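You operate a simulated robot arm through the tools that you are given. There is no shell and no other tool. Be economical: measure what you need, move in short steps, check, and stop when the job is done.

The job below is to be done with a simulated two-armed robot. You get a single attempt, and the scene is never put back.

## Task
Rest the box tube across the two battens and brush its white oxide off.
Fine: brush back where it stood, tube back in its bay; drop nothing. Set down upright: pine-backed brush. What is to be rubbed or washed off counts as gone when no trace of it is left.

Only the result counts: the job must be done as asked and must still hold three seconds after the hand-in. Knocking over, shifting, dropping, spilling or breaking anything else fails it.

## Robot
Two 7-joint arms with two-finger parallel grippers on one trunk, on a base that drives. Base frame: it is fixed to the floor where the robot stands at the start and does not move with it; the origin is under the middle of the robot, x ahead of it, y to its left, z up. Readings come in mm, degrees, newtons and seconds.
The left shoulder is at the start at [60, 143, 926], the right one opposite. With the tool pointing down near the work surface each hand reaches from about 300 to 720 mm from the robot's upright axis, wherever it stands, measured 20 degrees to its own side. Places, roughly: silver bench top [500, -800, 800]; yellow bay [600, 100, 800]. Payload 1.57 kg a hand.
The TCP of each hand is the grasp point between the finger pads, 30 mm short of the fingertips. In the tool frame z runs along the fingers and y along their closing line. Largest opening 110 mm; finger width 24, thickness 12; the body of the gripper, 48 by 112 mm, starts 78 mm behind the TCP.
Orientation is that of the tool frame in the base frame, as [roll, pitch, yaw] about the fixed x, y, z axes, in that order (R = Rz(yaw) Ry(pitch) Rx(roll)). With the fingers straight down and closing along the base's y, the tool's x points along the base's -x, its y along +y and its z along -z.

## Interface
- The arms move only by the tool arm_command. It takes "left_motion", "right_motion" or both (then of equal length, played together; a hand with none holds still); each is a list of rows, each an object (a shift or turn left out is 0, a gripper value left out holds the last) with "dp": the shift along the base's x, y, z in cm, a list of three; "rot": the turn, a rotation vector about the base's x, y, z in degrees, a list of three; "claw": the opening, from 0 (shut) to 1 (fully open). In form: [{"dp": [dx, dy, dz], "rot": [wx, wy, wz], "claw": claw}, ...]. A call has 1 to 12 rows; each row shifts and turns the commanded pose from where the row before left it. Rows are played at 5 a second. More than 50 mm and 8.6 degrees between two rows, or a gripper value outside its range, and nothing of the call is played. Where a pose cannot be reached the arm comes as near as it can. A force on the tool above 40 N (or 10 N above the force at the start of the call, whichever is more), or a blocked arm, ends the call early, and 0.2 s more pass. Each finger travels about 45 mm/s and halts on what it meets, pressing with about 41 N; the grip force reading is that of the motor and also rises with nothing between the fingers. The clock runs only during rows and for 0.2 s after the last one: add rows that do not move to give the fingers time. It gives the time, the measured TCP pose, the force on the tool (base axes), the opening and the grip force at its end, in the units of the frame above (readings bear some noise), with the torque about the TCP (base axes, N m) and any sound that the robot's microphone picked up.
- Cameras (640 x 400 px; columns grow to the right, rows downward): "scene" is now at [43, -26.7, 1549]; the picture's right is [-0.33, -0.94, 0.00], its down [-0.72, 0.25, -0.64] and it looks along [0.61, -0.21, -0.77] (base axes); focal length 274 px, centre (320, 200). "left" rides on the left gripper at [70, -16, -141] in its tool frame; the picture's right is [0.23, 0.97, 0.00], its down [-0.86, 0.20, -0.48] and it looks along [-0.47, 0.11, 0.88] (tool axes); focal length 222 px, centre (320, 200). "right" rides on the right gripper at [70, 16, -141] in its tool frame; the picture's right is [-0.23, 0.97, 0.00], its down [-0.86, -0.20, -0.48] and it looks along [-0.47, -0.11, 0.88] (tool axes); focal length 222 px, centre (320, 200). There is no depth. A picture from a camera that has moved, and an enlarged one, comes with that camera's place and axes in the base frame and with its lens. The place of the scene camera against the robot may be out by one fixed shift of up to 18 mm in any direction.
- grab_frame(camera): a new picture of that camera. It takes no simulated time.
- slide_trunk(by): slides the trunk up (or, below 0, down) by that many mm; the arms and the scene camera ride with it, the base frame stays. It gives what a move gives, with no picture.
- drive_base(legs): drives the robot by 1 to 6 legs, each [ahead, left, turn to the left] in mm, mm and degrees, along the robot's own axes; the way and the turn of a leg run together, so that a leg with both is an arc; at most 1500 mm and 180 degrees a leg. The arms and the cameras ride along, it lands a little off, and it stops where it bumps. It gives what a move gives.
- turn_head(pan, tilt): turns the head with the scene camera to pan (to the left, within 86 degrees either way) and tilt (down, from -29 to 69), counted from straight ahead of the robot. It gives what a move gives.
- enlarge(camera, box): a new picture of the part [left, top, right, bottom] of that camera's present view, enlarged. It takes no simulated time.
- job_done(): hands the job in; it is judged then, once.

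Go step by step. Nothing tells you exact positions but the pictures and the camera data: compare them with the known pose of the tool, close in by small moves and look again before you grip or let go. The budget is 120 turns and 88 pictures, counting those below and the enlarged ones. Unless the task says otherwise, let go and move clear before handing in, and close with one line.

The tools are called as name(argument=value, ...) on one line, values as JSON. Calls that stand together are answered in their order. arm_command: Moves the arms, as the interface text tells. Its arguments: {"type":"object","properties":{"left_motion":{"type":"array"},"right_motion":{"type":"array"}},"required":[]} The other tools are called the same way: slide_trunk (by) slides the trunk up or down; drive_base (legs) drives the base; turn_head (pan, tilt) turns the head that bears the scene camera; grab_frame (camera) takes a picture; enlarge (camera, box) takes an enlarged picture of a part of a camera's view; job_done () hands the job in.

At the start:

```text
time: 0.0
left_tcp_pos: [458.0, 58.7, 1000.4]
left_orientation: [-180.0, 0.0, 180.0]
left_wrist_force: [0.4, 0.1, -0.2]
left_torque: [0.0, 0.01, -0.01]
left_gripper_width: 110.1
left_grip_force: 0.0
right_tcp_pos: [412.2, -335.8, 1000.8]
right_orientation: [179.9, 0.0, 179.9]
right_wrist_force: [0.1, -0.5, -0.1]
right_torque: [0.06, -0.04, 0.01]
right_gripper_width: 110.0
right_grip_force: 0.1
trunk travel left (down, up): [-525.0, 65.0]
robot x, y, heading: [1.0, 1.3, -0.0]
head pan, tilt: [-19.2, 50.1]
```

scene: 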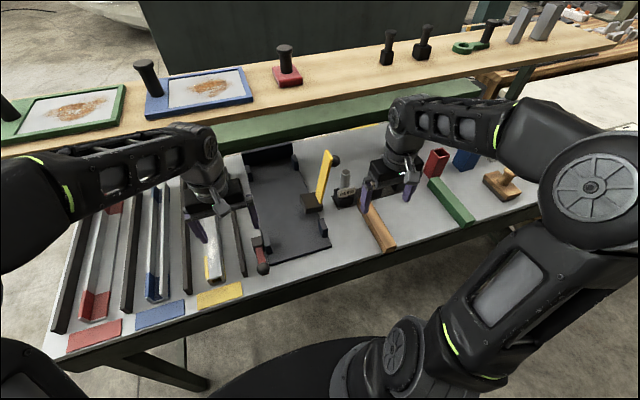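
right: 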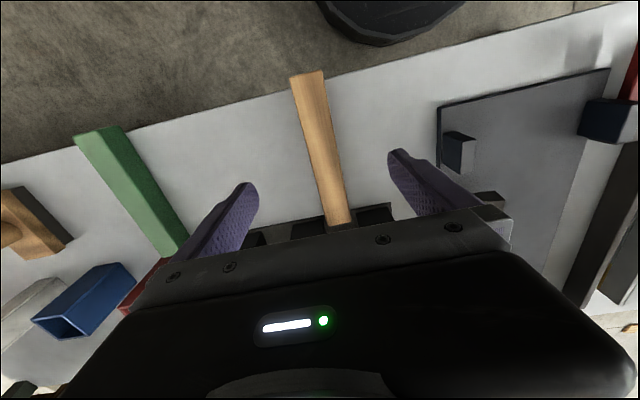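
left: 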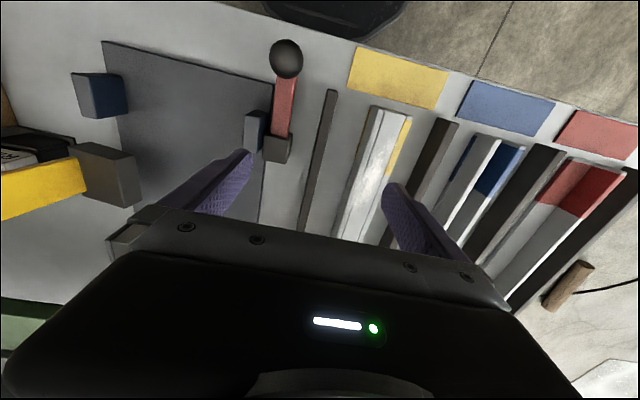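

I see three bays (red, blue, yellow) at left, an orange and a green batten, and a wood-backed brush at the right. I'll look closer at these first.

enlarge(camera="scene", box=[40, 140, 340, 340])

enlarge(camera="scene", box=[320, 110, 560, 260])

turn_head(pan=-60, tilt=40)

grab_frame(camera="scene")

```text
2.00 times, centred on (190, 240) of scene
camera zoom: at [43.0, -26.7, 1549.0], right [-0.33, -0.94, 0.0], down [-0.72, 0.25, -0.64], along [0.61, -0.21, -0.77], focal length 549 px, centre (580, 120)
```

zoom: 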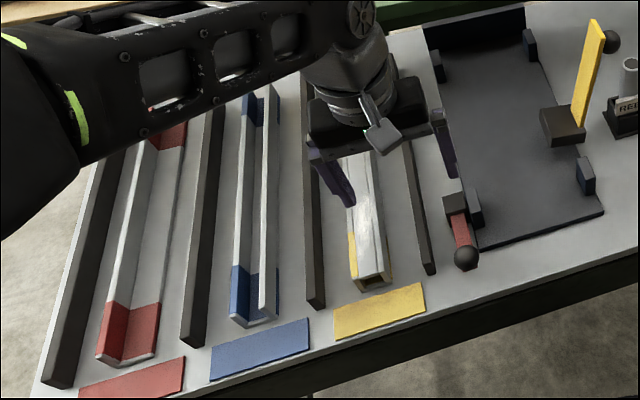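

```text
2.67 times, centred on (440, 185) of scene
camera zoom: at [43.0, -26.7, 1549.0], right [-0.33, -0.94, 0.0], down [-0.72, 0.25, -0.64], along [0.61, -0.21, -0.77], focal length 732 px, centre (0, 240)
```

zoom: 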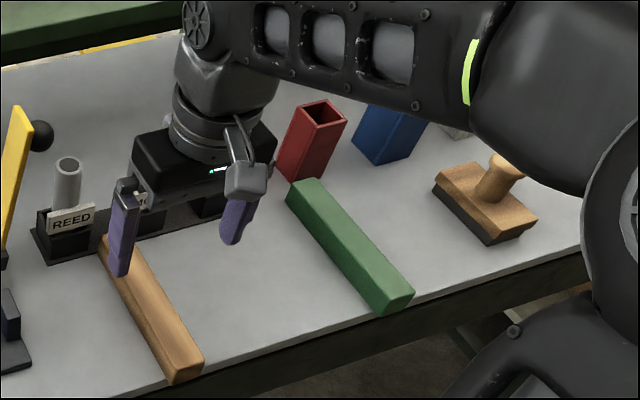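

```text
time: 1.1
left_tcp_pos: [458.1, 57.3, 1000.7]
left_orientation: [-180.0, 0.0, 180.0]
left_wrist_force: [0.5, -0.2, -0.4]
left_torque: [-0.03, 0.01, -0.02]
left_gripper_width: 109.8
left_grip_force: 0.0
right_tcp_pos: [412.1, -334.9, 1000.2]
right_orientation: [180.0, -0.1, -179.9]
right_wrist_force: [0.5, 0.4, -0.1]
right_torque: [0.0, -0.01, -0.02]
right_gripper_width: 110.0
right_grip_force: 0.0
trunk travel left (down, up): [-525.0, 65.0]
robot x, y, heading: [2.3, -0.5, 0.0]
head pan, tilt: [-60.0, 40.0]
```

```text
82 pictures are left
camera scene: at [13.0, -74.9, 1563.3], right [-0.87, -0.5, 0.0], down [-0.32, 0.56, -0.77], along [0.38, -0.66, -0.64], focal length 274 px, centre (320, 200)
```

scene: 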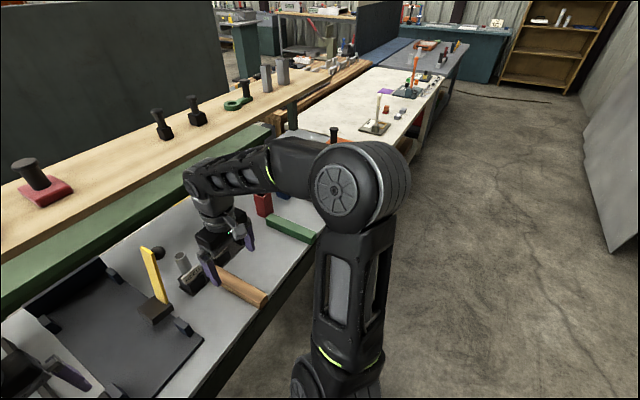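

The tube lies in the yellow bay along x near y≈120, with battens along x at y≈-335 and -598 and the brush near (411,-778). I'll lift the left hand off and back to see the tube, and move the right hand to see the brush.

arm_command(left_motion=[{"dp": [0, 3, 4]}, {"dp": [-2, 3, 4]}, {"dp": [-3, 3, 3]}, {"dp": [-3, 3, 2]}], right_motion=[{"dp": [0, -4.5, 2]}, {"dp": [0, -4.5, 2]}, {"dp": [0, -4.5, 2]}, {"dp": [0, -4.5, 2]}])

turn_head(pan=0, tilt=55)

grab_frame(camera="scene")

grab_frame(camera="left")

grab_frame(camera="right")

```text
refused: row 2 steps farther than a row can; nothing moved
```

```text
time: 2.4
left_tcp_pos: [457.9, 57.7, 999.6]
left_orientation: [180.0, 0.1, -180.0]
left_wrist_force: [0.0, 0.0, 0.4]
left_torque: [-0.02, -0.03, 0.05]
left_gripper_width: 110.2
left_grip_force: 0.1
right_tcp_pos: [413.0, -335.4, 1000.3]
right_orientation: [-180.0, 0.0, -180.0]
right_wrist_force: [0.7, -0.1, 0.4]
right_torque: [-0.01, 0.02, -0.02]
right_gripper_width: 110.0
right_grip_force: 0.1
trunk travel left (down, up): [-525.0, 65.0]
robot x, y, heading: [-2.7, -0.1, 0.1]
head pan, tilt: [0.0, 55.0]
```

```text
81 pictures are left
camera scene: at [42.5, -1.4, 1542.6], right [0.0, -1.0, 0.0], down [-0.82, 0.0, -0.57], along [0.57, 0.0, -0.82], focal length 274 px, centre (320, 200)
```

scene: 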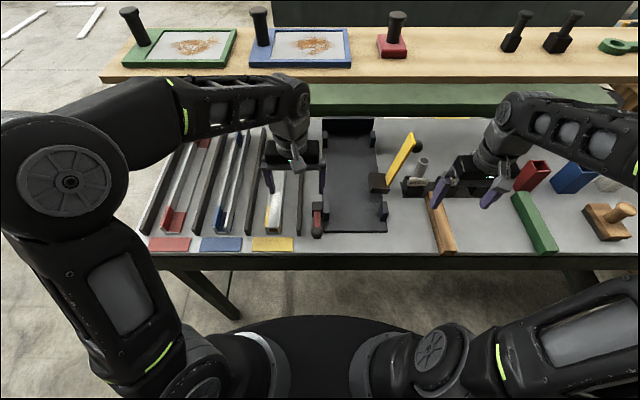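

```text
80 pictures are left
camera left: at [387.7, 41.6, 1142.1], right [-0.23, 0.97, 0.0], down [0.86, 0.2, 0.48], along [0.47, 0.11, -0.88], focal length 222 px, centre (320, 200)
```

left: 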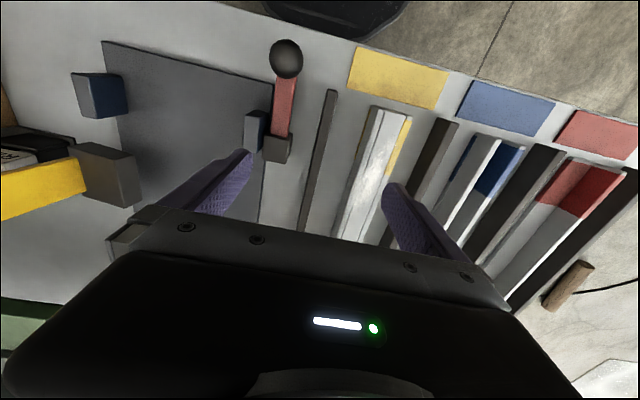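

```text
79 pictures are left
camera right: at [343.1, -320.0, 1141.5], right [0.23, 0.97, 0.0], down [0.86, -0.2, 0.48], along [0.47, -0.11, -0.88], focal length 222 px, centre (320, 200)
```

right: 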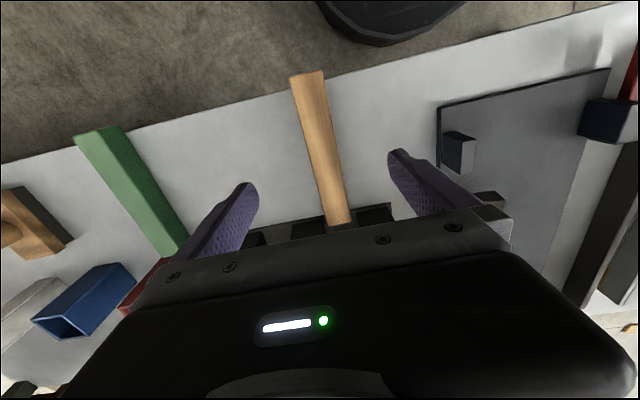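

The tube is partly hidden. I'll retry the shift with shorter steps.

arm_command(left_motion=[{"dp": [0, 3, 3]}, {"dp": [-1, 3, 3]}, {"dp": [-3, 3, 2]}, {"dp": [-3, 3, 2]}, {"dp": [-3, 3, 1]}], right_motion=[{"dp": [0, 0, 4]}, {"dp": [0, 0, 4]}, {"dp": [-3, -2, 2]}, {"dp": [-3, -3, 2]}, {"dp": [-3, -3, 2]}])

enlarge(camera="scene", box=[130, 100, 370, 250])

enlarge(camera="scene", box=[380, 120, 640, 280])

```text
time: 3.6
left_tcp_pos: [359.2, 200.8, 1109.9]
left_orientation: [179.7, 0.1, 179.8]
left_wrist_force: [-0.1, -1.7, 0.5]
left_torque: [0.14, -0.02, 0.01]
left_gripper_width: 109.7
left_grip_force: 0.1
right_tcp_pos: [338.2, -410.2, 1118.1]
right_orientation: [179.7, 0.0, -180.0]
right_wrist_force: [-0.8, -1.9, -0.5]
right_torque: [0.13, 0.01, -0.02]
right_gripper_width: 110.2
right_grip_force: 0.0
right hand out of reach, approached as far as the arm can: row 5
trunk travel left (down, up): [-525.0, 65.0]
robot x, y, heading: [2.1, -0.3, -0.0]
head pan, tilt: [0.0, 55.0]
```

```text
2.67 times, centred on (250, 175) of scene
camera zoom: at [42.2, -8.5, 1542.6], right [0.0, -1.0, -0.01], down [-0.82, 0.0, -0.57], along [0.57, 0.0, -0.82], focal length 732 px, centre (507, 267)
```

zoom: 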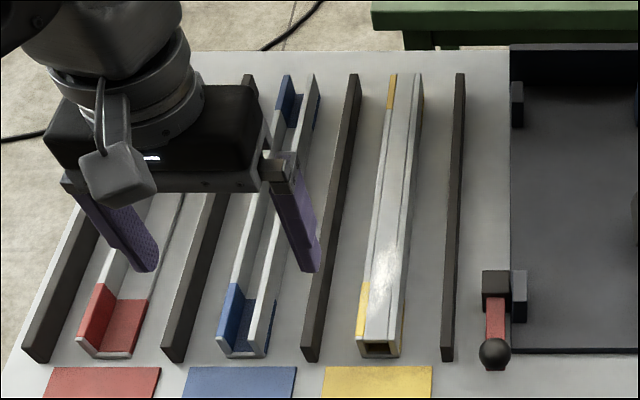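

```text
2.46 times, centred on (510, 200) of scene
camera zoom: at [42.2, -8.5, 1542.6], right [0.0, -1.0, -0.01], down [-0.82, 0.0, -0.57], along [0.57, 0.0, -0.82], focal length 676 px, centre (-148, 200)
```

zoom: 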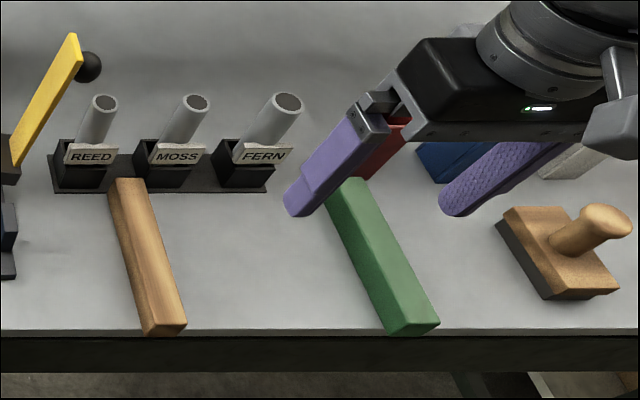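

enlarge(camera="scene", box=[250, 120, 314, 240])

grab_frame(camera="left")

```text
3.33 times, centred on (282, 180) of scene
camera zoom: at [42.2, -8.5, 1542.6], right [0.0, -1.0, -0.01], down [-0.82, 0.0, -0.57], along [0.57, 0.0, -0.82], focal length 915 px, centre (447, 267)
```

zoom: 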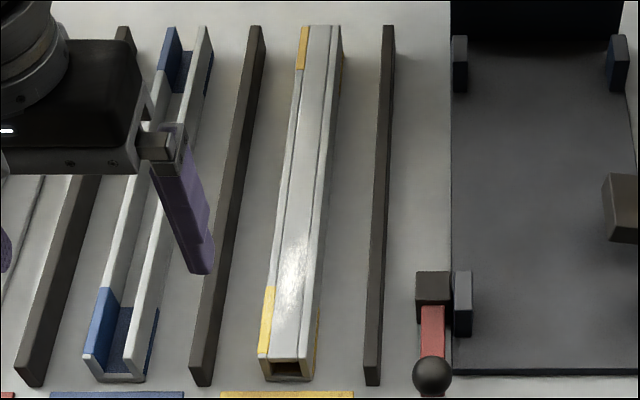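

```text
75 pictures are left
camera left: at [288.7, 185.2, 1251.2], right [-0.22, 0.97, 0.0], down [0.86, 0.19, 0.48], along [0.47, 0.11, -0.88], focal length 222 px, centre (320, 200)
```

left: 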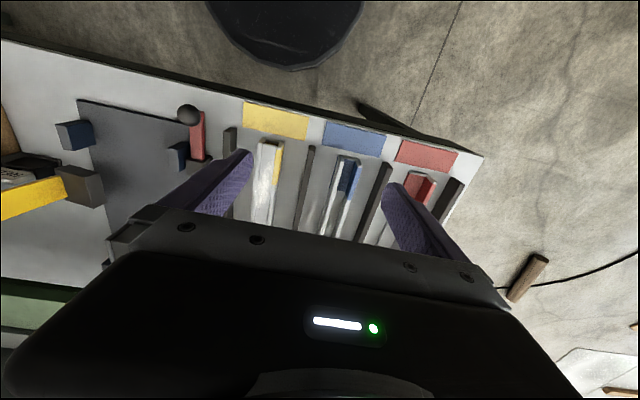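

arm_command(left_motion=[{"dp": [2, -2, -4]}, {"dp": [2, -2, -4]}, {"dp": [2, -2, -3]}, {"dp": [1, -1, -2]}])

enlarge(camera="left", box=[220, 60, 420, 260])

```text
time: 4.6
left_tcp_pos: [428.1, 136.8, 980.4]
left_orientation: [179.9, 0.0, -179.9]
left_wrist_force: [1.3, -0.3, 0.4]
left_torque: [0.0, -0.01, 0.02]
left_gripper_width: 110.1
left_grip_force: 0.0
right_tcp_pos: [339.3, -405.0, 1120.1]
right_orientation: [180.0, 0.0, -180.0]
right_wrist_force: [1.1, 0.6, 0.1]
right_torque: [-0.02, 0.02, 0.01]
right_gripper_width: 110.0
right_grip_force: 0.0
trunk travel left (down, up): [-525.0, 65.0]
robot x, y, heading: [1.8, 1.1, -0.1]
head pan, tilt: [0.0, 55.0]
```

```text
2.00 times, centred on (320, 160) of left
camera zoom: at [359.0, 122.1, 1122.3], right [-0.23, 0.97, 0.0], down [0.85, 0.2, 0.48], along [0.47, 0.11, -0.88], focal length 444 px, centre (320, 280)
```

zoom: 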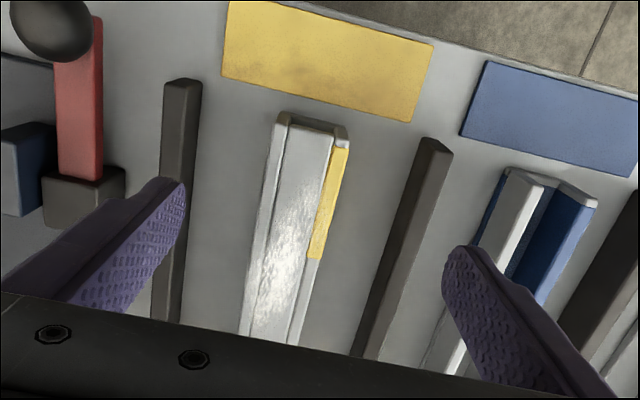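

The tube runs along x at y≈127 from x≈400 to 800, with the white patch on its top near the front end. I'll move the left hand over its middle with the fingers narrowed.

arm_command(left_motion=[{"dp": [4, -0.25, 0], "claw": 0.65}, {"dp": [4, -0.25, 0]}, {"dp": [4, -0.25, 0]}, {"dp": [4, -0.25, 0]}, {"dp": [1.2, 0, -2]}, {"dp": [0, 0, -2]}])

grab_frame(camera="left")

enlarge(camera="scene", box=[210, 110, 370, 250])

```text
time: 6.0
left_tcp_pos: [599.9, 127.4, 939.5]
left_orientation: [-179.9, 0.0, -180.0]
left_wrist_force: [-0.7, -0.3, 0.4]
left_torque: [-0.01, -0.04, 0.01]
left_gripper_width: 71.3
left_grip_force: 0.0
right_tcp_pos: [338.0, -405.6, 1120.2]
right_orientation: [-179.9, -0.1, 180.0]
right_wrist_force: [-0.7, -0.3, 0.0]
right_torque: [-0.01, 0.01, -0.03]
right_gripper_width: 110.2
right_grip_force: 0.1
trunk travel left (down, up): [-525.0, 65.0]
robot x, y, heading: [-0.5, -1.7, -0.1]
head pan, tilt: [0.0, 55.0]
```

```text
73 pictures are left
camera left: at [529.6, 111.5, 1081.5], right [-0.23, 0.97, 0.0], down [0.86, 0.2, 0.48], along [0.47, 0.11, -0.88], focal length 222 px, centre (320, 200)
```

left: 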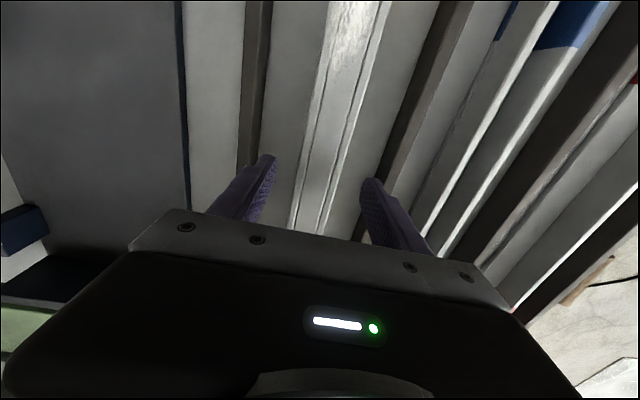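

```text
2.86 times, centred on (290, 180) of scene
camera zoom: at [42.7, -1.4, 1542.6], right [0.0, -1.0, 0.0], down [-0.82, 0.0, -0.57], along [0.57, 0.0, -0.82], focal length 784 px, centre (406, 257)
```

zoom: 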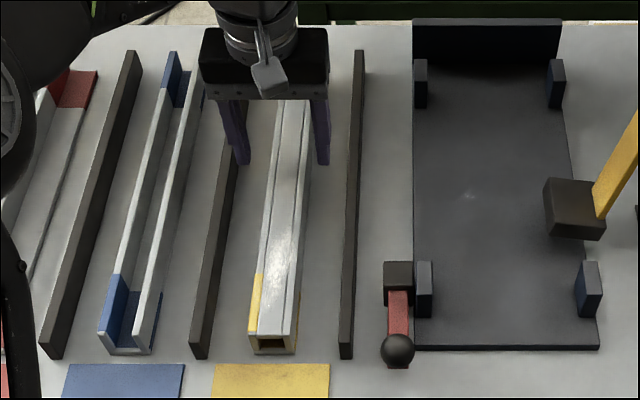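

The fingers straddle the tube with room to the fences. Descend and grip.

arm_command(left_motion=[{"dp": [0, 0, -2]}, {"dp": [0, 0, -1.8]}, {"dp": [0, 0, -1.4]}, {"dp": [0, 0, 0]}])

arm_command(left_motion=[{"claw": 0}, {}, {}, {}, {}])

grab_frame(camera="left")

```text
time: 7.0
left_tcp_pos: [600.0, 126.9, 886.9]
left_orientation: [180.0, -0.1, 180.0]
left_wrist_force: [-0.4, -0.4, 0.1]
left_torque: [0.01, 0.0, -0.03]
left_gripper_width: 71.6
left_grip_force: 0.1
right_tcp_pos: [338.1, -406.0, 1120.6]
right_orientation: [180.0, 0.0, -180.0]
right_wrist_force: [0.2, 0.7, -0.1]
right_torque: [0.0, 0.0, 0.02]
right_gripper_width: 109.8
right_grip_force: 0.1
trunk travel left (down, up): [-525.0, 65.0]
robot x, y, heading: [2.2, -0.2, 0.1]
head pan, tilt: [0.0, 55.0]
```

```text
time: 8.2
left_tcp_pos: [599.5, 126.0, 888.7]
left_orientation: [179.9, 0.0, -179.9]
left_wrist_force: [-0.8, -0.7, -0.4]
left_torque: [0.04, -0.03, 0.0]
left_gripper_width: 39.6
left_grip_force: 41.1
right_tcp_pos: [340.2, -405.2, 1120.3]
right_orientation: [-180.0, 0.1, 180.0]
right_wrist_force: [-0.6, -0.3, -0.6]
right_torque: [-0.01, -0.02, -0.02]
right_gripper_width: 109.9
right_grip_force: 0.0
trunk travel left (down, up): [-525.0, 65.0]
robot x, y, heading: [1.4, 1.5, -0.0]
head pan, tilt: [0.0, 55.0]
```

```text
71 pictures are left
camera left: at [530.2, 111.6, 1030.7], right [-0.23, 0.97, 0.0], down [0.86, 0.2, 0.48], along [0.47, 0.11, -0.88], focal length 222 px, centre (320, 200)
```

left: 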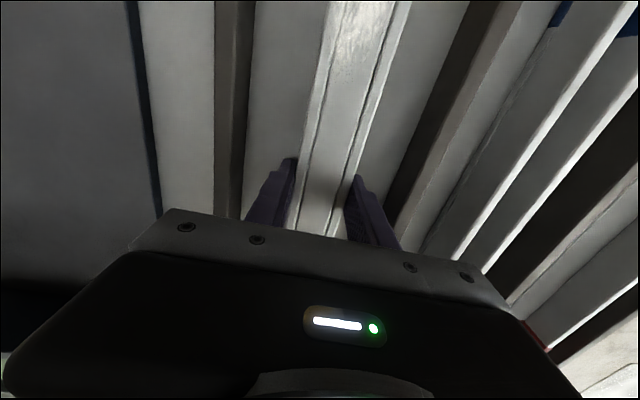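

Gripped at 39.6 mm wide. Lifting straight up.

arm_command(left_motion=[{"dp": [0, 0, 1]}, {"dp": [0, 0, 2]}, {"dp": [0, 0, 3]}, {"dp": [0, 0, 4]}, {"dp": [0, 0, 4]}, {"dp": [-3, 0, 3]}, {"dp": [-4, 0, 2]}, {"dp": [-4, 0, 1]}, {}])

grab_frame(camera="scene")

```text
time: 10.2
left_tcp_pos: [491.9, 127.0, 1086.3]
left_orientation: [180.0, 0.0, 179.9]
left_wrist_force: [-0.2, -0.2, -3.0]
left_torque: [0.03, 0.03, 0.02]
left_gripper_width: 39.5
left_grip_force: 40.9
right_tcp_pos: [340.0, -406.2, 1120.8]
right_orientation: [-180.0, 0.0, 179.9]
right_wrist_force: [-0.1, -0.5, -0.2]
right_torque: [0.01, 0.02, -0.03]
right_gripper_width: 110.2
right_grip_force: 0.2
trunk travel left (down, up): [-525.0, 65.0]
robot x, y, heading: [-0.5, 2.1, -0.1]
head pan, tilt: [0.0, 55.0]
```

```text
70 pictures are left
camera scene: at [43.6, -1.4, 1542.5], right [0.0, -1.0, 0.0], down [-0.82, 0.0, -0.57], along [0.57, 0.0, -0.82], focal length 274 px, centre (320, 200)
```

scene: 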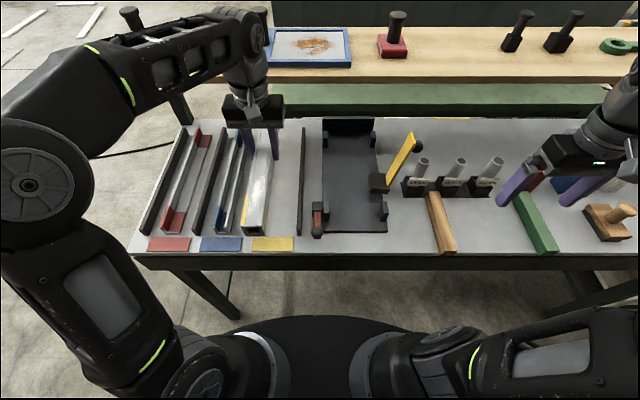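

The tube is light (≈0.3 kg) and balanced. I'll back off, drive 620 mm right and come forward again.

drive_base(legs=[[-350, 0, 0], [0, -620, 0], [350, 0, 0]])

grab_frame(camera="scene")

```text
time: 17.4
left_tcp_pos: [492.4, -485.9, 1086.6]
left_orientation: [180.0, -0.1, 179.7]
left_wrist_force: [0.4, -0.3, -4.6]
left_torque: [-0.01, 0.03, -0.01]
left_gripper_width: 39.3
left_grip_force: 41.2
right_tcp_pos: [337.5, -1016.7, 1120.0]
right_orientation: [-180.0, -0.1, 179.7]
right_wrist_force: [-0.2, -0.2, -0.6]
right_torque: [0.0, -0.01, -0.01]
right_gripper_width: 109.9
right_grip_force: 0.0
trunk travel left (down, up): [-525.0, 65.0]
robot x, y, heading: [-2.4, -609.7, -0.2]
head pan, tilt: [0.0, 55.0]
```

```text
69 pictures are left
camera scene: at [43.3, -612.0, 1542.6], right [0.0, -1.0, 0.0], down [-0.82, 0.0, -0.57], along [0.57, 0.0, -0.82], focal length 274 px, centre (320, 200)
```

scene: 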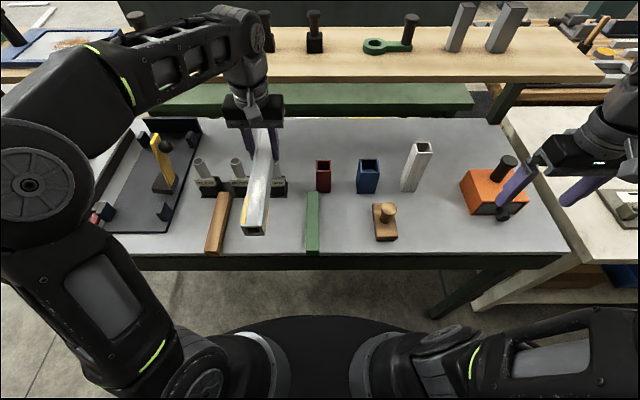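

I see the battens (y≈-320 and -592), the brush at (~415,-790) and taller items behind. Next I turn the tube +90° so its oxide end points right.

arm_command(left_motion=[{"dp": [-0.5, 0.3, 0], "rot": [0, 0, 8.2]}, {"dp": [-0.5, 0.3, 0], "rot": [0, 0, 8.2]}, {"dp": [-0.5, 0.3, 0], "rot": [0, 0, 8.2]}, {"dp": [-0.5, 0.3, 0], "rot": [0, 0, 8.2]}, {"dp": [-0.5, 0.3, 0], "rot": [0, 0, 8.2]}, {"dp": [-0.5, 0.3, 0], "rot": [0, 0, 8.2]}, {"dp": [-0.5, 0.3, 0], "rot": [0, 0, 8.2]}, {"dp": [-0.5, 0.3, 0], "rot": [0, 0, 8.2]}, {"dp": [-0.5, 0.3, 0], "rot": [0, 0, 8.2]}, {"dp": [-0.5, 0.2, 0], "rot": [0, 0, 8.2]}, {"dp": [-0.5, 0, 0], "rot": [0, 0, 8.2]}])

grab_frame(camera="scene")

enlarge(camera="scene", box=[180, 120, 400, 260])

```text
time: 19.8
left_tcp_pos: [436.4, -456.0, 1085.9]
left_orientation: [179.9, 0.0, -89.9]
left_wrist_force: [0.0, 0.6, -3.6]
left_torque: [-0.01, 0.03, -0.01]
left_gripper_width: 39.8
left_grip_force: 40.8
right_tcp_pos: [337.8, -1016.3, 1120.8]
right_orientation: [-180.0, 0.0, 179.8]
right_wrist_force: [-0.8, 0.3, 0.3]
right_torque: [0.0, 0.0, 0.01]
right_gripper_width: 110.2
right_grip_force: 0.0
trunk travel left (down, up): [-525.0, 65.0]
robot x, y, heading: [-5.0, -611.7, -0.2]
head pan, tilt: [0.0, 55.0]
```

```text
68 pictures are left
camera scene: at [42.0, -612.0, 1542.6], right [0.0, -1.0, 0.0], down [-0.82, 0.0, -0.57], along [0.57, 0.0, -0.82], focal length 274 px, centre (320, 200)
```

scene: 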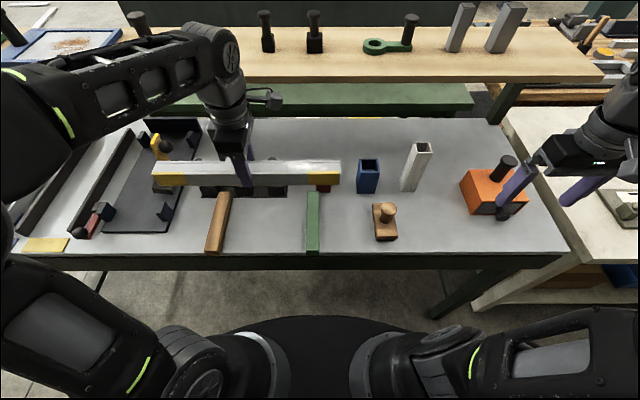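

```text
2.86 times, centred on (290, 190) of scene
camera zoom: at [42.0, -612.0, 1542.6], right [0.0, -1.0, 0.0], down [-0.82, 0.0, -0.57], along [0.57, 0.0, -0.82], focal length 784 px, centre (406, 229)
```

zoom: 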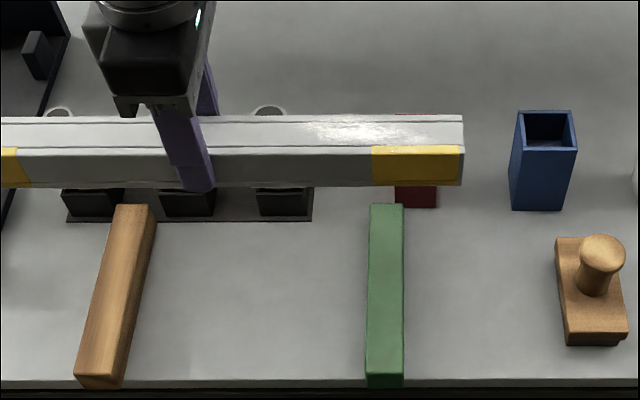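

The oxide patch is on the top near the right end, directly over the green batten. The tube spans both battens; I lower it toward them.

arm_command(left_motion=[{"dp": [-0.5, 0, -4]}, {"dp": [-0.5, 0, -4]}, {"dp": [0, 0, -4]}, {"dp": [0, 0, -2.5]}, {}])

enlarge(camera="scene", box=[150, 120, 430, 280])

```text
time: 20.9
left_tcp_pos: [426.7, -458.0, 939.2]
left_orientation: [180.0, -0.1, -90.0]
left_wrist_force: [0.6, 0.1, -3.4]
left_torque: [0.0, -0.01, 0.0]
left_gripper_width: 39.5
left_grip_force: 41.4
right_tcp_pos: [337.5, -1017.3, 1120.4]
right_orientation: [180.0, 0.0, 179.8]
right_wrist_force: [-0.1, 0.0, 0.0]
right_torque: [-0.02, 0.04, -0.01]
right_gripper_width: 110.0
right_grip_force: 0.1
trunk travel left (down, up): [-525.0, 65.0]
robot x, y, heading: [3.3, -610.1, -0.1]
head pan, tilt: [0.0, 55.0]
```

```text
2.29 times, centred on (290, 200) of scene
camera zoom: at [42.0, -611.9, 1542.6], right [0.0, -1.0, 0.0], down [-0.82, 0.0, -0.57], along [0.57, 0.0, -0.82], focal length 627 px, centre (389, 200)
```

zoom: 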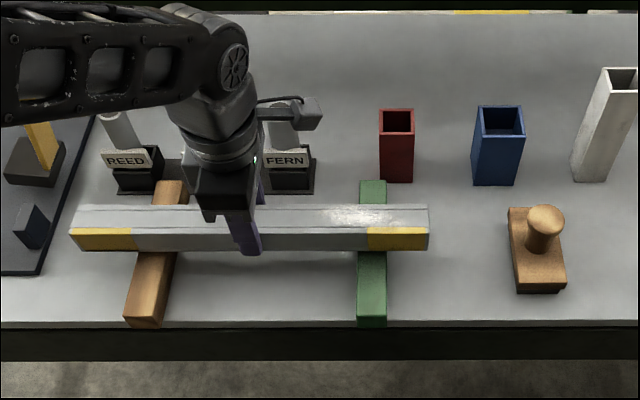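

Well aligned. Lowering slowly to feel contact.

arm_command(left_motion=[{"dp": [0, 0, -0.4]}, {"dp": [0, 0, -0.4]}, {"dp": [0, 0, -0.4]}, {"dp": [0, 0, -0.3]}, {"dp": [0, 0, -0.3]}, {}])

```text
time: 22.4
left_tcp_pos: [426.2, -456.3, 923.0]
left_orientation: [-179.8, 0.0, -90.0]
left_wrist_force: [-0.3, 2.3, 6.7]
left_torque: [-0.06, 0.19, -0.07]
left_gripper_width: 39.5
left_grip_force: 40.8
right_tcp_pos: [337.1, -1018.5, 1121.5]
right_orientation: [-179.9, 0.1, 179.9]
right_wrist_force: [0.4, 0.0, 0.5]
right_torque: [0.0, 0.03, -0.01]
right_gripper_width: 110.0
right_grip_force: 0.0
trunk travel left (down, up): [-525.0, 65.0]
robot x, y, heading: [-1.5, -607.2, -0.2]
head pan, tilt: [0.0, 55.0]
```

Tube is resting on both battens (contact at TCP z≈923). To leave room for the brush hand I'll regrip the tube farther left, at y≈-372, while the right hand goes above the brush.

arm_command(left_motion=[{"claw": 0.65}, {}, {}, {"dp": [0, 0, 3]}, {"dp": [0, 0, 4]}, {"dp": [0, 4, 0]}, {"dp": [0, 4.3, 0]}, {}], right_motion=[{"dp": [1, 4, 0]}, {"dp": [1, 4, 0]}, {"dp": [1, 4, 0]}, {"dp": [1, 4, 0]}, {"dp": [1, 3, 0]}, {"dp": [2, 3, 0]}, {"dp": [2, 0, -2]}, {"dp": [0, 0, -2]}])

grab_frame(camera="scene")

grab_frame(camera="right")

grab_frame(camera="left")

```text
time: 24.1
left_tcp_pos: [426.5, -373.1, 994.7]
left_orientation: [-180.0, 0.0, -90.0]
left_wrist_force: [-0.8, 0.2, 0.4]
left_torque: [-0.03, 0.02, 0.0]
left_gripper_width: 71.3
left_grip_force: 0.0
right_tcp_pos: [429.0, -797.3, 1081.3]
right_orientation: [180.0, 0.1, 179.8]
right_wrist_force: [-0.1, 0.1, -1.1]
right_torque: [0.01, -0.01, 0.02]
right_gripper_width: 110.1
right_grip_force: 0.0
trunk travel left (down, up): [-525.0, 65.0]
robot x, y, heading: [-0.9, -610.7, -0.2]
head pan, tilt: [0.0, 55.0]
```

```text
65 pictures are left
camera scene: at [42.0, -612.5, 1542.6], right [0.0, -1.0, 0.0], down [-0.82, 0.0, -0.57], along [0.57, 0.0, -0.82], focal length 274 px, centre (320, 200)
```

scene: 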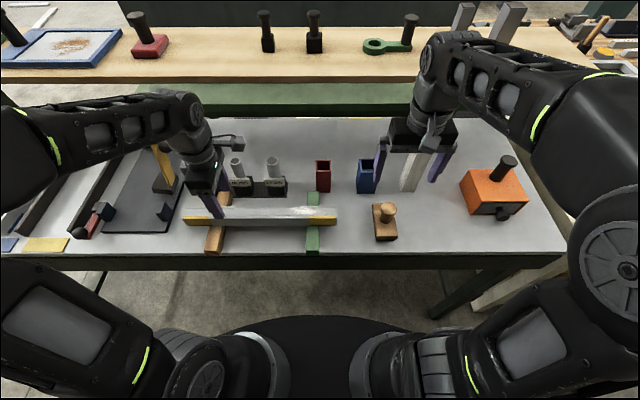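

```text
64 pictures are left
camera right: at [357.3, -782.2, 1222.7], right [0.23, 0.97, 0.0], down [0.85, -0.2, 0.48], along [0.47, -0.11, -0.88], focal length 222 px, centre (320, 200)
```

right: 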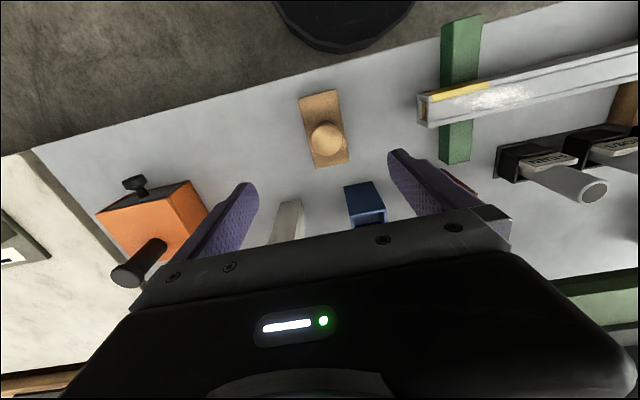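

```text
63 pictures are left
camera left: at [443.0, -442.6, 1136.5], right [-0.97, -0.23, 0.0], down [-0.2, 0.85, 0.48], along [-0.11, 0.47, -0.88], focal length 222 px, centre (320, 200)
```

left: 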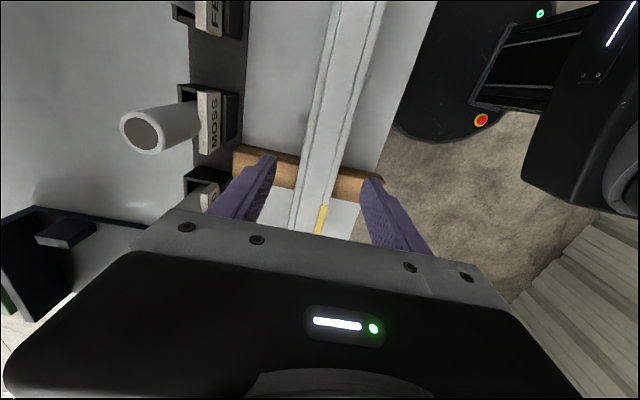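

Brush post sits at about (428,-791). The left hand regrips the tube; the right hand lowers over the post.

arm_command(left_motion=[{"dp": [0, 0, -3]}, {"dp": [0, 0, -2.5]}, {"dp": [0, 0, -1.7]}, {"claw": 0}, {}, {}, {}, {}], right_motion=[{"dp": [0, 0.6, -2], "claw": 0.62}, {"dp": [0, 0, -3]}, {"dp": [0, 0, -3]}, {"dp": [0, 0, -2]}, {"dp": [0, 0, 0]}, {}, {}, {}])

grab_frame(camera="right")

enlarge(camera="scene", box=[180, 120, 460, 280])

```text
time: 25.9
left_tcp_pos: [426.1, -374.3, 920.5]
left_orientation: [180.0, 0.0, -90.0]
left_wrist_force: [0.1, 0.7, -0.4]
left_torque: [0.18, 0.0, 0.03]
left_gripper_width: 40.0
left_grip_force: 40.5
right_tcp_pos: [428.6, -789.6, 982.2]
right_orientation: [180.0, 0.0, 179.8]
right_wrist_force: [-0.2, 0.0, 0.2]
right_torque: [0.01, -0.01, 0.0]
right_gripper_width: 68.2
right_grip_force: 0.0
trunk travel left (down, up): [-525.0, 65.0]
robot x, y, heading: [3.4, -612.9, -0.4]
head pan, tilt: [0.0, 55.0]
```

```text
62 pictures are left
camera right: at [358.0, -774.0, 1124.0], right [0.23, 0.97, 0.0], down [0.85, -0.2, 0.48], along [0.47, -0.11, -0.88], focal length 222 px, centre (320, 200)
```

right: 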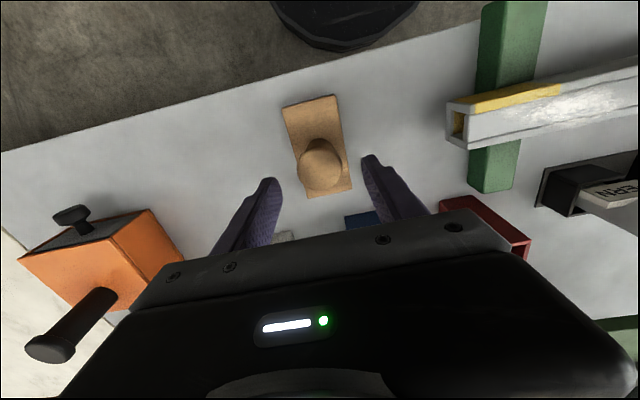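

```text
2.29 times, centred on (320, 200) of scene
camera zoom: at [42.2, -611.9, 1542.6], right [0.0, -1.0, 0.0], down [-0.82, 0.0, -0.57], along [0.57, 0.0, -0.82], focal length 627 px, centre (320, 200)
```

zoom: 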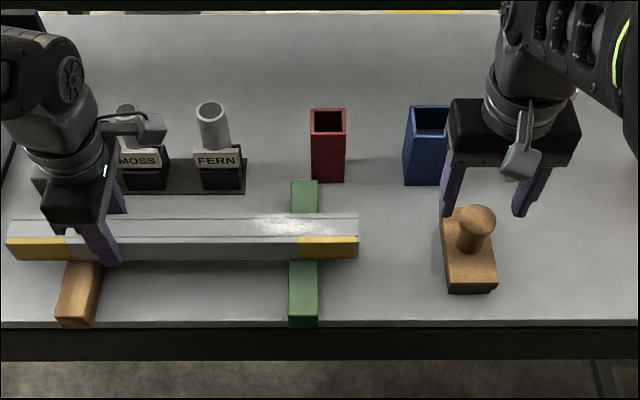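

Aligned within a few mm. Lower to the post and grip.

arm_command(right_motion=[{"dp": [-0.4, 0, -2]}, {"dp": [0, 0, -2]}, {"dp": [0, 0, -1.2]}, {"dp": [0, 0, -0.6]}, {}])

grab_frame(camera="right")

enlarge(camera="scene", box=[340, 140, 460, 260])

```text
time: 27.1
left_tcp_pos: [425.3, -373.0, 922.1]
left_orientation: [-180.0, 0.0, -90.0]
left_wrist_force: [0.0, 0.1, 0.6]
left_torque: [0.28, -0.01, 0.0]
left_gripper_width: 39.9
left_grip_force: 41.2
right_tcp_pos: [425.6, -790.2, 922.8]
right_orientation: [-180.0, 0.0, 179.8]
right_wrist_force: [-1.3, -1.1, 0.2]
right_torque: [0.01, 0.0, 0.04]
right_gripper_width: 68.1
right_grip_force: 0.1
trunk travel left (down, up): [-525.0, 65.0]
robot x, y, heading: [-0.2, -614.3, -0.3]
head pan, tilt: [0.0, 55.0]
```

```text
60 pictures are left
camera right: at [354.3, -774.8, 1064.5], right [0.23, 0.97, 0.0], down [0.85, -0.2, 0.48], along [0.47, -0.11, -0.88], focal length 222 px, centre (320, 200)
```

right: 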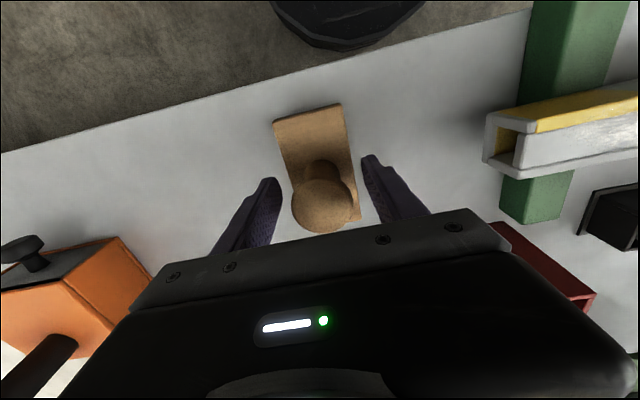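

```text
3.33 times, centred on (400, 200) of scene
camera zoom: at [42.2, -612.0, 1542.6], right [0.0, -1.0, 0.0], down [-0.82, 0.0, -0.57], along [0.57, 0.0, -0.82], focal length 915 px, centre (53, 200)
```

zoom: 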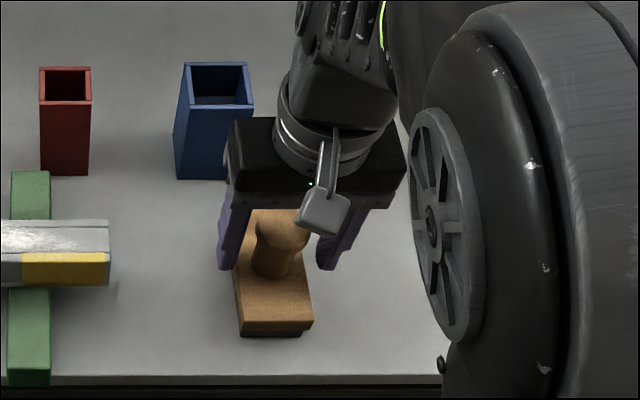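

Fingers flank the knob. Closing.

arm_command(right_motion=[{"dp": [-0.2, 0, 0], "claw": 0}, {}, {}, {}, {}])

grab_frame(camera="right")

```text
time: 28.4
left_tcp_pos: [425.5, -373.0, 920.8]
left_orientation: [-180.0, 0.0, -90.0]
left_wrist_force: [-0.2, 0.0, 0.7]
left_torque: [0.3, 0.02, 0.01]
left_gripper_width: 39.8
left_grip_force: 40.9
right_tcp_pos: [421.6, -790.3, 923.0]
right_orientation: [-179.9, 0.1, 179.7]
right_wrist_force: [0.2, 0.0, 0.7]
right_torque: [0.1, 0.02, -0.02]
right_gripper_width: 35.0
right_grip_force: 41.3
trunk travel left (down, up): [-525.0, 65.0]
robot x, y, heading: [-0.7, -611.2, -0.1]
head pan, tilt: [0.0, 55.0]
```

```text
58 pictures are left
camera right: at [352.2, -774.7, 1064.4], right [0.23, 0.97, 0.0], down [0.85, -0.2, 0.48], along [0.47, -0.11, -0.88], focal length 222 px, centre (320, 200)
```

right: 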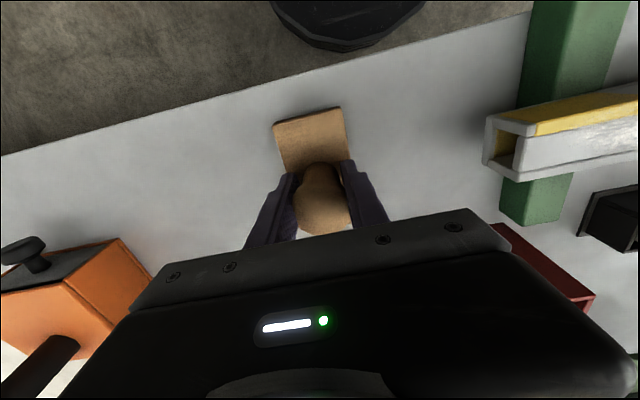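

Brush gripped (return pose 421.6, -790.3, 923). Lift and carry over the tube's right end.

arm_command(right_motion=[{"dp": [0, 0, 1]}, {"dp": [0, 0, 3]}, {"dp": [0, 0, 4]}, {"dp": [0, 0, 4]}, {"dp": [0, 4, 0]}, {"dp": [0, 4, 0]}, {"dp": [0.2, 4, 0]}, {"dp": [0.3, 3, 0]}, {"dp": [0, 2, 0]}, {}])

grab_frame(camera="scene")

enlarge(camera="scene", box=[220, 120, 420, 260])

```text
time: 30.6
left_tcp_pos: [425.6, -372.7, 921.9]
left_orientation: [180.0, 0.0, -89.9]
left_wrist_force: [-0.6, 0.1, -0.3]
left_torque: [0.18, 0.02, 0.04]
left_gripper_width: 40.0
left_grip_force: 41.4
right_tcp_pos: [425.3, -619.1, 1043.1]
right_orientation: [179.9, 0.0, 179.8]
right_wrist_force: [0.6, -0.1, -1.7]
right_torque: [0.02, -0.01, -0.01]
right_gripper_width: 34.7
right_grip_force: 41.0
trunk travel left (down, up): [-525.0, 65.0]
robot x, y, heading: [0.5, -608.8, -0.2]
head pan, tilt: [0.0, 55.0]
```

```text
57 pictures are left
camera scene: at [42.3, -612.1, 1542.6], right [0.0, -1.0, 0.0], down [-0.82, 0.0, -0.57], along [0.57, 0.0, -0.82], focal length 274 px, centre (320, 200)
```

scene: 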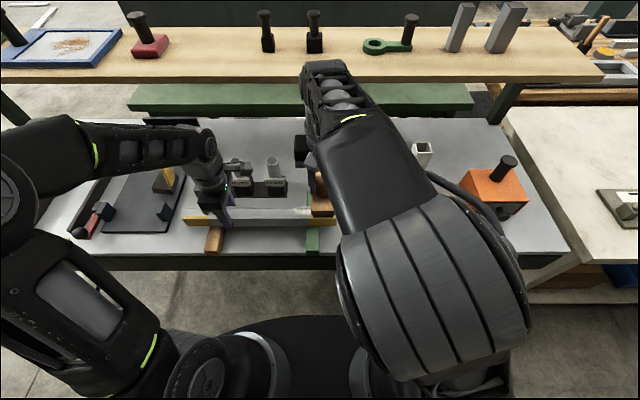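

```text
2.86 times, centred on (320, 190) of scene
camera zoom: at [42.3, -612.1, 1542.6], right [0.0, -1.0, 0.0], down [-0.82, 0.0, -0.57], along [0.57, 0.0, -0.82], focal length 784 px, centre (320, 229)
```

zoom: 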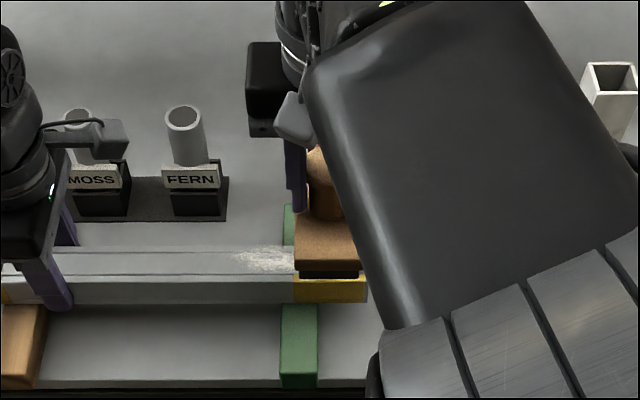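

Brush is above the patch. Lower to contact gently.

arm_command(right_motion=[{"dp": [0, 0, -2]}, {"dp": [0, 0, -1.5]}, {"dp": [0, 0, -0.5]}, {"dp": [0, 0, -0.3]}, {"dp": [0, 0, -0.3]}, {"dp": [0, 0, -0.2]}, {}])

```text
time: 32.1
left_tcp_pos: [424.7, -373.5, 921.8]
left_orientation: [-179.8, 0.0, -89.9]
left_wrist_force: [1.5, 1.7, 1.9]
left_torque: [-1.23, 0.18, 0.12]
left_gripper_width: 39.9
left_grip_force: 40.7
right_tcp_pos: [426.7, -622.0, 997.0]
right_orientation: [179.8, 0.4, 179.8]
right_wrist_force: [-4.5, -1.5, 15.1]
right_torque: [0.25, 0.32, 0.12]
right_gripper_width: 35.0
right_grip_force: 40.4
trunk travel left (down, up): [-525.0, 65.0]
robot x, y, heading: [-1.6, -611.9, -0.3]
head pan, tilt: [0.0, 55.0]
stopped in row 7 (right hand): the force on the tool passed its limit (the readings are from after the stop); the commanded pose is now the measured one
```

Contact at TCP z≈998. I'll ease up slightly and stroke along the tube.

arm_command(right_motion=[{"dp": [0, 0, 0.1]}, {"dp": [0, 2, 0]}, {"dp": [0, 2, 0]}, {"dp": [0, 2, 0]}, {"dp": [0, 1.6, 0]}, {"dp": [0, -2, 0]}, {"dp": [0, -2, 0]}, {"dp": [0, -2, 0]}, {"dp": [0, -2, 0]}, {"dp": [0, -1.6, 0]}, {"dp": [0, 2, 0]}])

enlarge(camera="scene", box=[220, 120, 420, 260])

```text
time: 34.5
left_tcp_pos: [425.0, -373.2, 921.5]
left_orientation: [-179.9, -0.1, -89.8]
left_wrist_force: [-0.9, 2.3, 4.2]
left_torque: [-0.99, 0.04, -0.27]
left_gripper_width: 39.9
left_grip_force: 40.6
right_tcp_pos: [427.7, -621.4, 996.9]
right_orientation: [179.9, 0.2, 179.7]
right_wrist_force: [1.6, -0.4, 2.9]
right_torque: [-0.19, -0.07, 0.04]
right_gripper_width: 34.9
right_grip_force: 41.3
trunk travel left (down, up): [-525.0, 65.0]
robot x, y, heading: [-1.4, -611.2, 0.0]
head pan, tilt: [0.0, 55.0]
```

```text
2.86 times, centred on (320, 190) of scene
camera zoom: at [41.5, -611.9, 1542.6], right [0.0, -1.0, 0.0], down [-0.82, 0.0, -0.57], along [0.57, 0.0, -0.82], focal length 784 px, centre (320, 229)
```

zoom: 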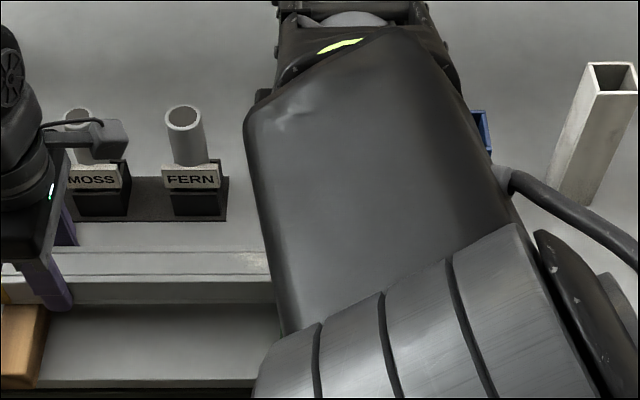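

The left part of the patch looks mostly removed. More passes over the full length.

arm_command(right_motion=[{"dp": [0, 2.5, -0.05]}, {"dp": [0, 2.5, 0]}, {"dp": [0, 2.5, 0]}, {"dp": [0, 1, 0]}, {"dp": [0, -2.5, 0]}, {"dp": [0, -2.5, 0]}, {"dp": [0, -2.5, 0]}, {"dp": [0, -2.5, 0]}, {"dp": [0, -1.5, 0]}, {"dp": [0, 2.5, 0]}, {"dp": [0, 2.5, 0]}, {"dp": [0, 2.5, 0]}])

arm_command(right_motion=[{"dp": [0, 2.5, 0]}, {"dp": [0, 1, 0]}, {"dp": [0, -2.5, 0]}, {"dp": [0, -2.5, 0]}, {"dp": [0, -2.5, 0]}, {"dp": [0, -2.5, 0]}, {"dp": [0, -1.5, 0]}, {"dp": [0, 2.5, 0]}, {"dp": [0, -2.5, 0]}, {"dp": [0, 0, 3]}, {"dp": [0, -3, 4]}, {"dp": [0, -4, 1]}])

arm_command(right_motion=[{"dp": [0, -4, 0]}, {"dp": [0, -4, 0]}, {}])

enlarge(camera="scene", box=[220, 180, 360, 260])

```text
time: 37.1
left_tcp_pos: [425.8, -373.6, 922.3]
left_orientation: [-179.9, 0.1, -89.9]
left_wrist_force: [0.6, 2.4, -0.4]
left_torque: [-0.09, -0.06, 0.06]
left_gripper_width: 39.8
left_grip_force: 40.6
right_tcp_pos: [426.7, -577.6, 997.4]
right_orientation: [179.9, 0.4, 179.8]
right_wrist_force: [-0.1, -2.9, 6.7]
right_torque: [-0.42, -0.02, -0.01]
right_gripper_width: 34.8
right_grip_force: 40.8
trunk travel left (down, up): [-525.0, 65.0]
robot x, y, heading: [0.7, -610.9, -0.2]
head pan, tilt: [0.0, 55.0]
```

```text
time: 39.7
left_tcp_pos: [424.4, -374.8, 922.5]
left_orientation: [180.0, -0.1, -89.9]
left_wrist_force: [0.0, -1.7, 0.4]
left_torque: [-0.33, -0.02, 0.06]
left_gripper_width: 39.7
left_grip_force: 40.9
right_tcp_pos: [429.0, -726.0, 1078.3]
right_orientation: [179.8, 0.4, 179.8]
right_wrist_force: [-0.5, -0.4, -1.1]
right_torque: [0.01, 0.01, -0.01]
right_gripper_width: 35.1
right_grip_force: 41.2
trunk travel left (down, up): [-525.0, 65.0]
robot x, y, heading: [-0.1, -610.7, -0.3]
head pan, tilt: [0.0, 55.0]
```

```text
time: 40.5
left_tcp_pos: [425.4, -372.5, 920.9]
left_orientation: [-180.0, 0.0, -89.9]
left_wrist_force: [-0.6, 1.2, 1.7]
left_torque: [-0.59, -0.01, -0.08]
left_gripper_width: 39.8
left_grip_force: 41.0
right_tcp_pos: [428.8, -808.3, 1077.9]
right_orientation: [179.8, 0.4, 179.8]
right_wrist_force: [-0.7, 0.4, -0.8]
right_torque: [-0.02, -0.01, -0.03]
right_gripper_width: 34.6
right_grip_force: 41.2
trunk travel left (down, up): [-525.0, 65.0]
robot x, y, heading: [1.7, -610.3, 0.0]
head pan, tilt: [0.0, 55.0]
```

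```text
4.57 times, centred on (290, 220) of scene
camera zoom: at [42.0, -611.9, 1542.6], right [0.0, -1.0, 0.0], down [-0.82, 0.0, -0.57], along [0.57, 0.0, -0.82], focal length 1255 px, centre (457, 109)
```

zoom: 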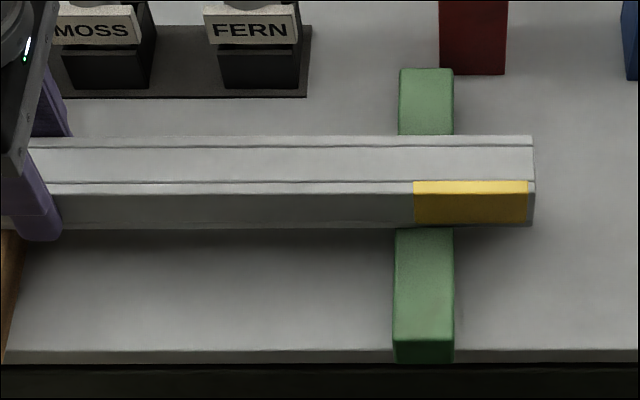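

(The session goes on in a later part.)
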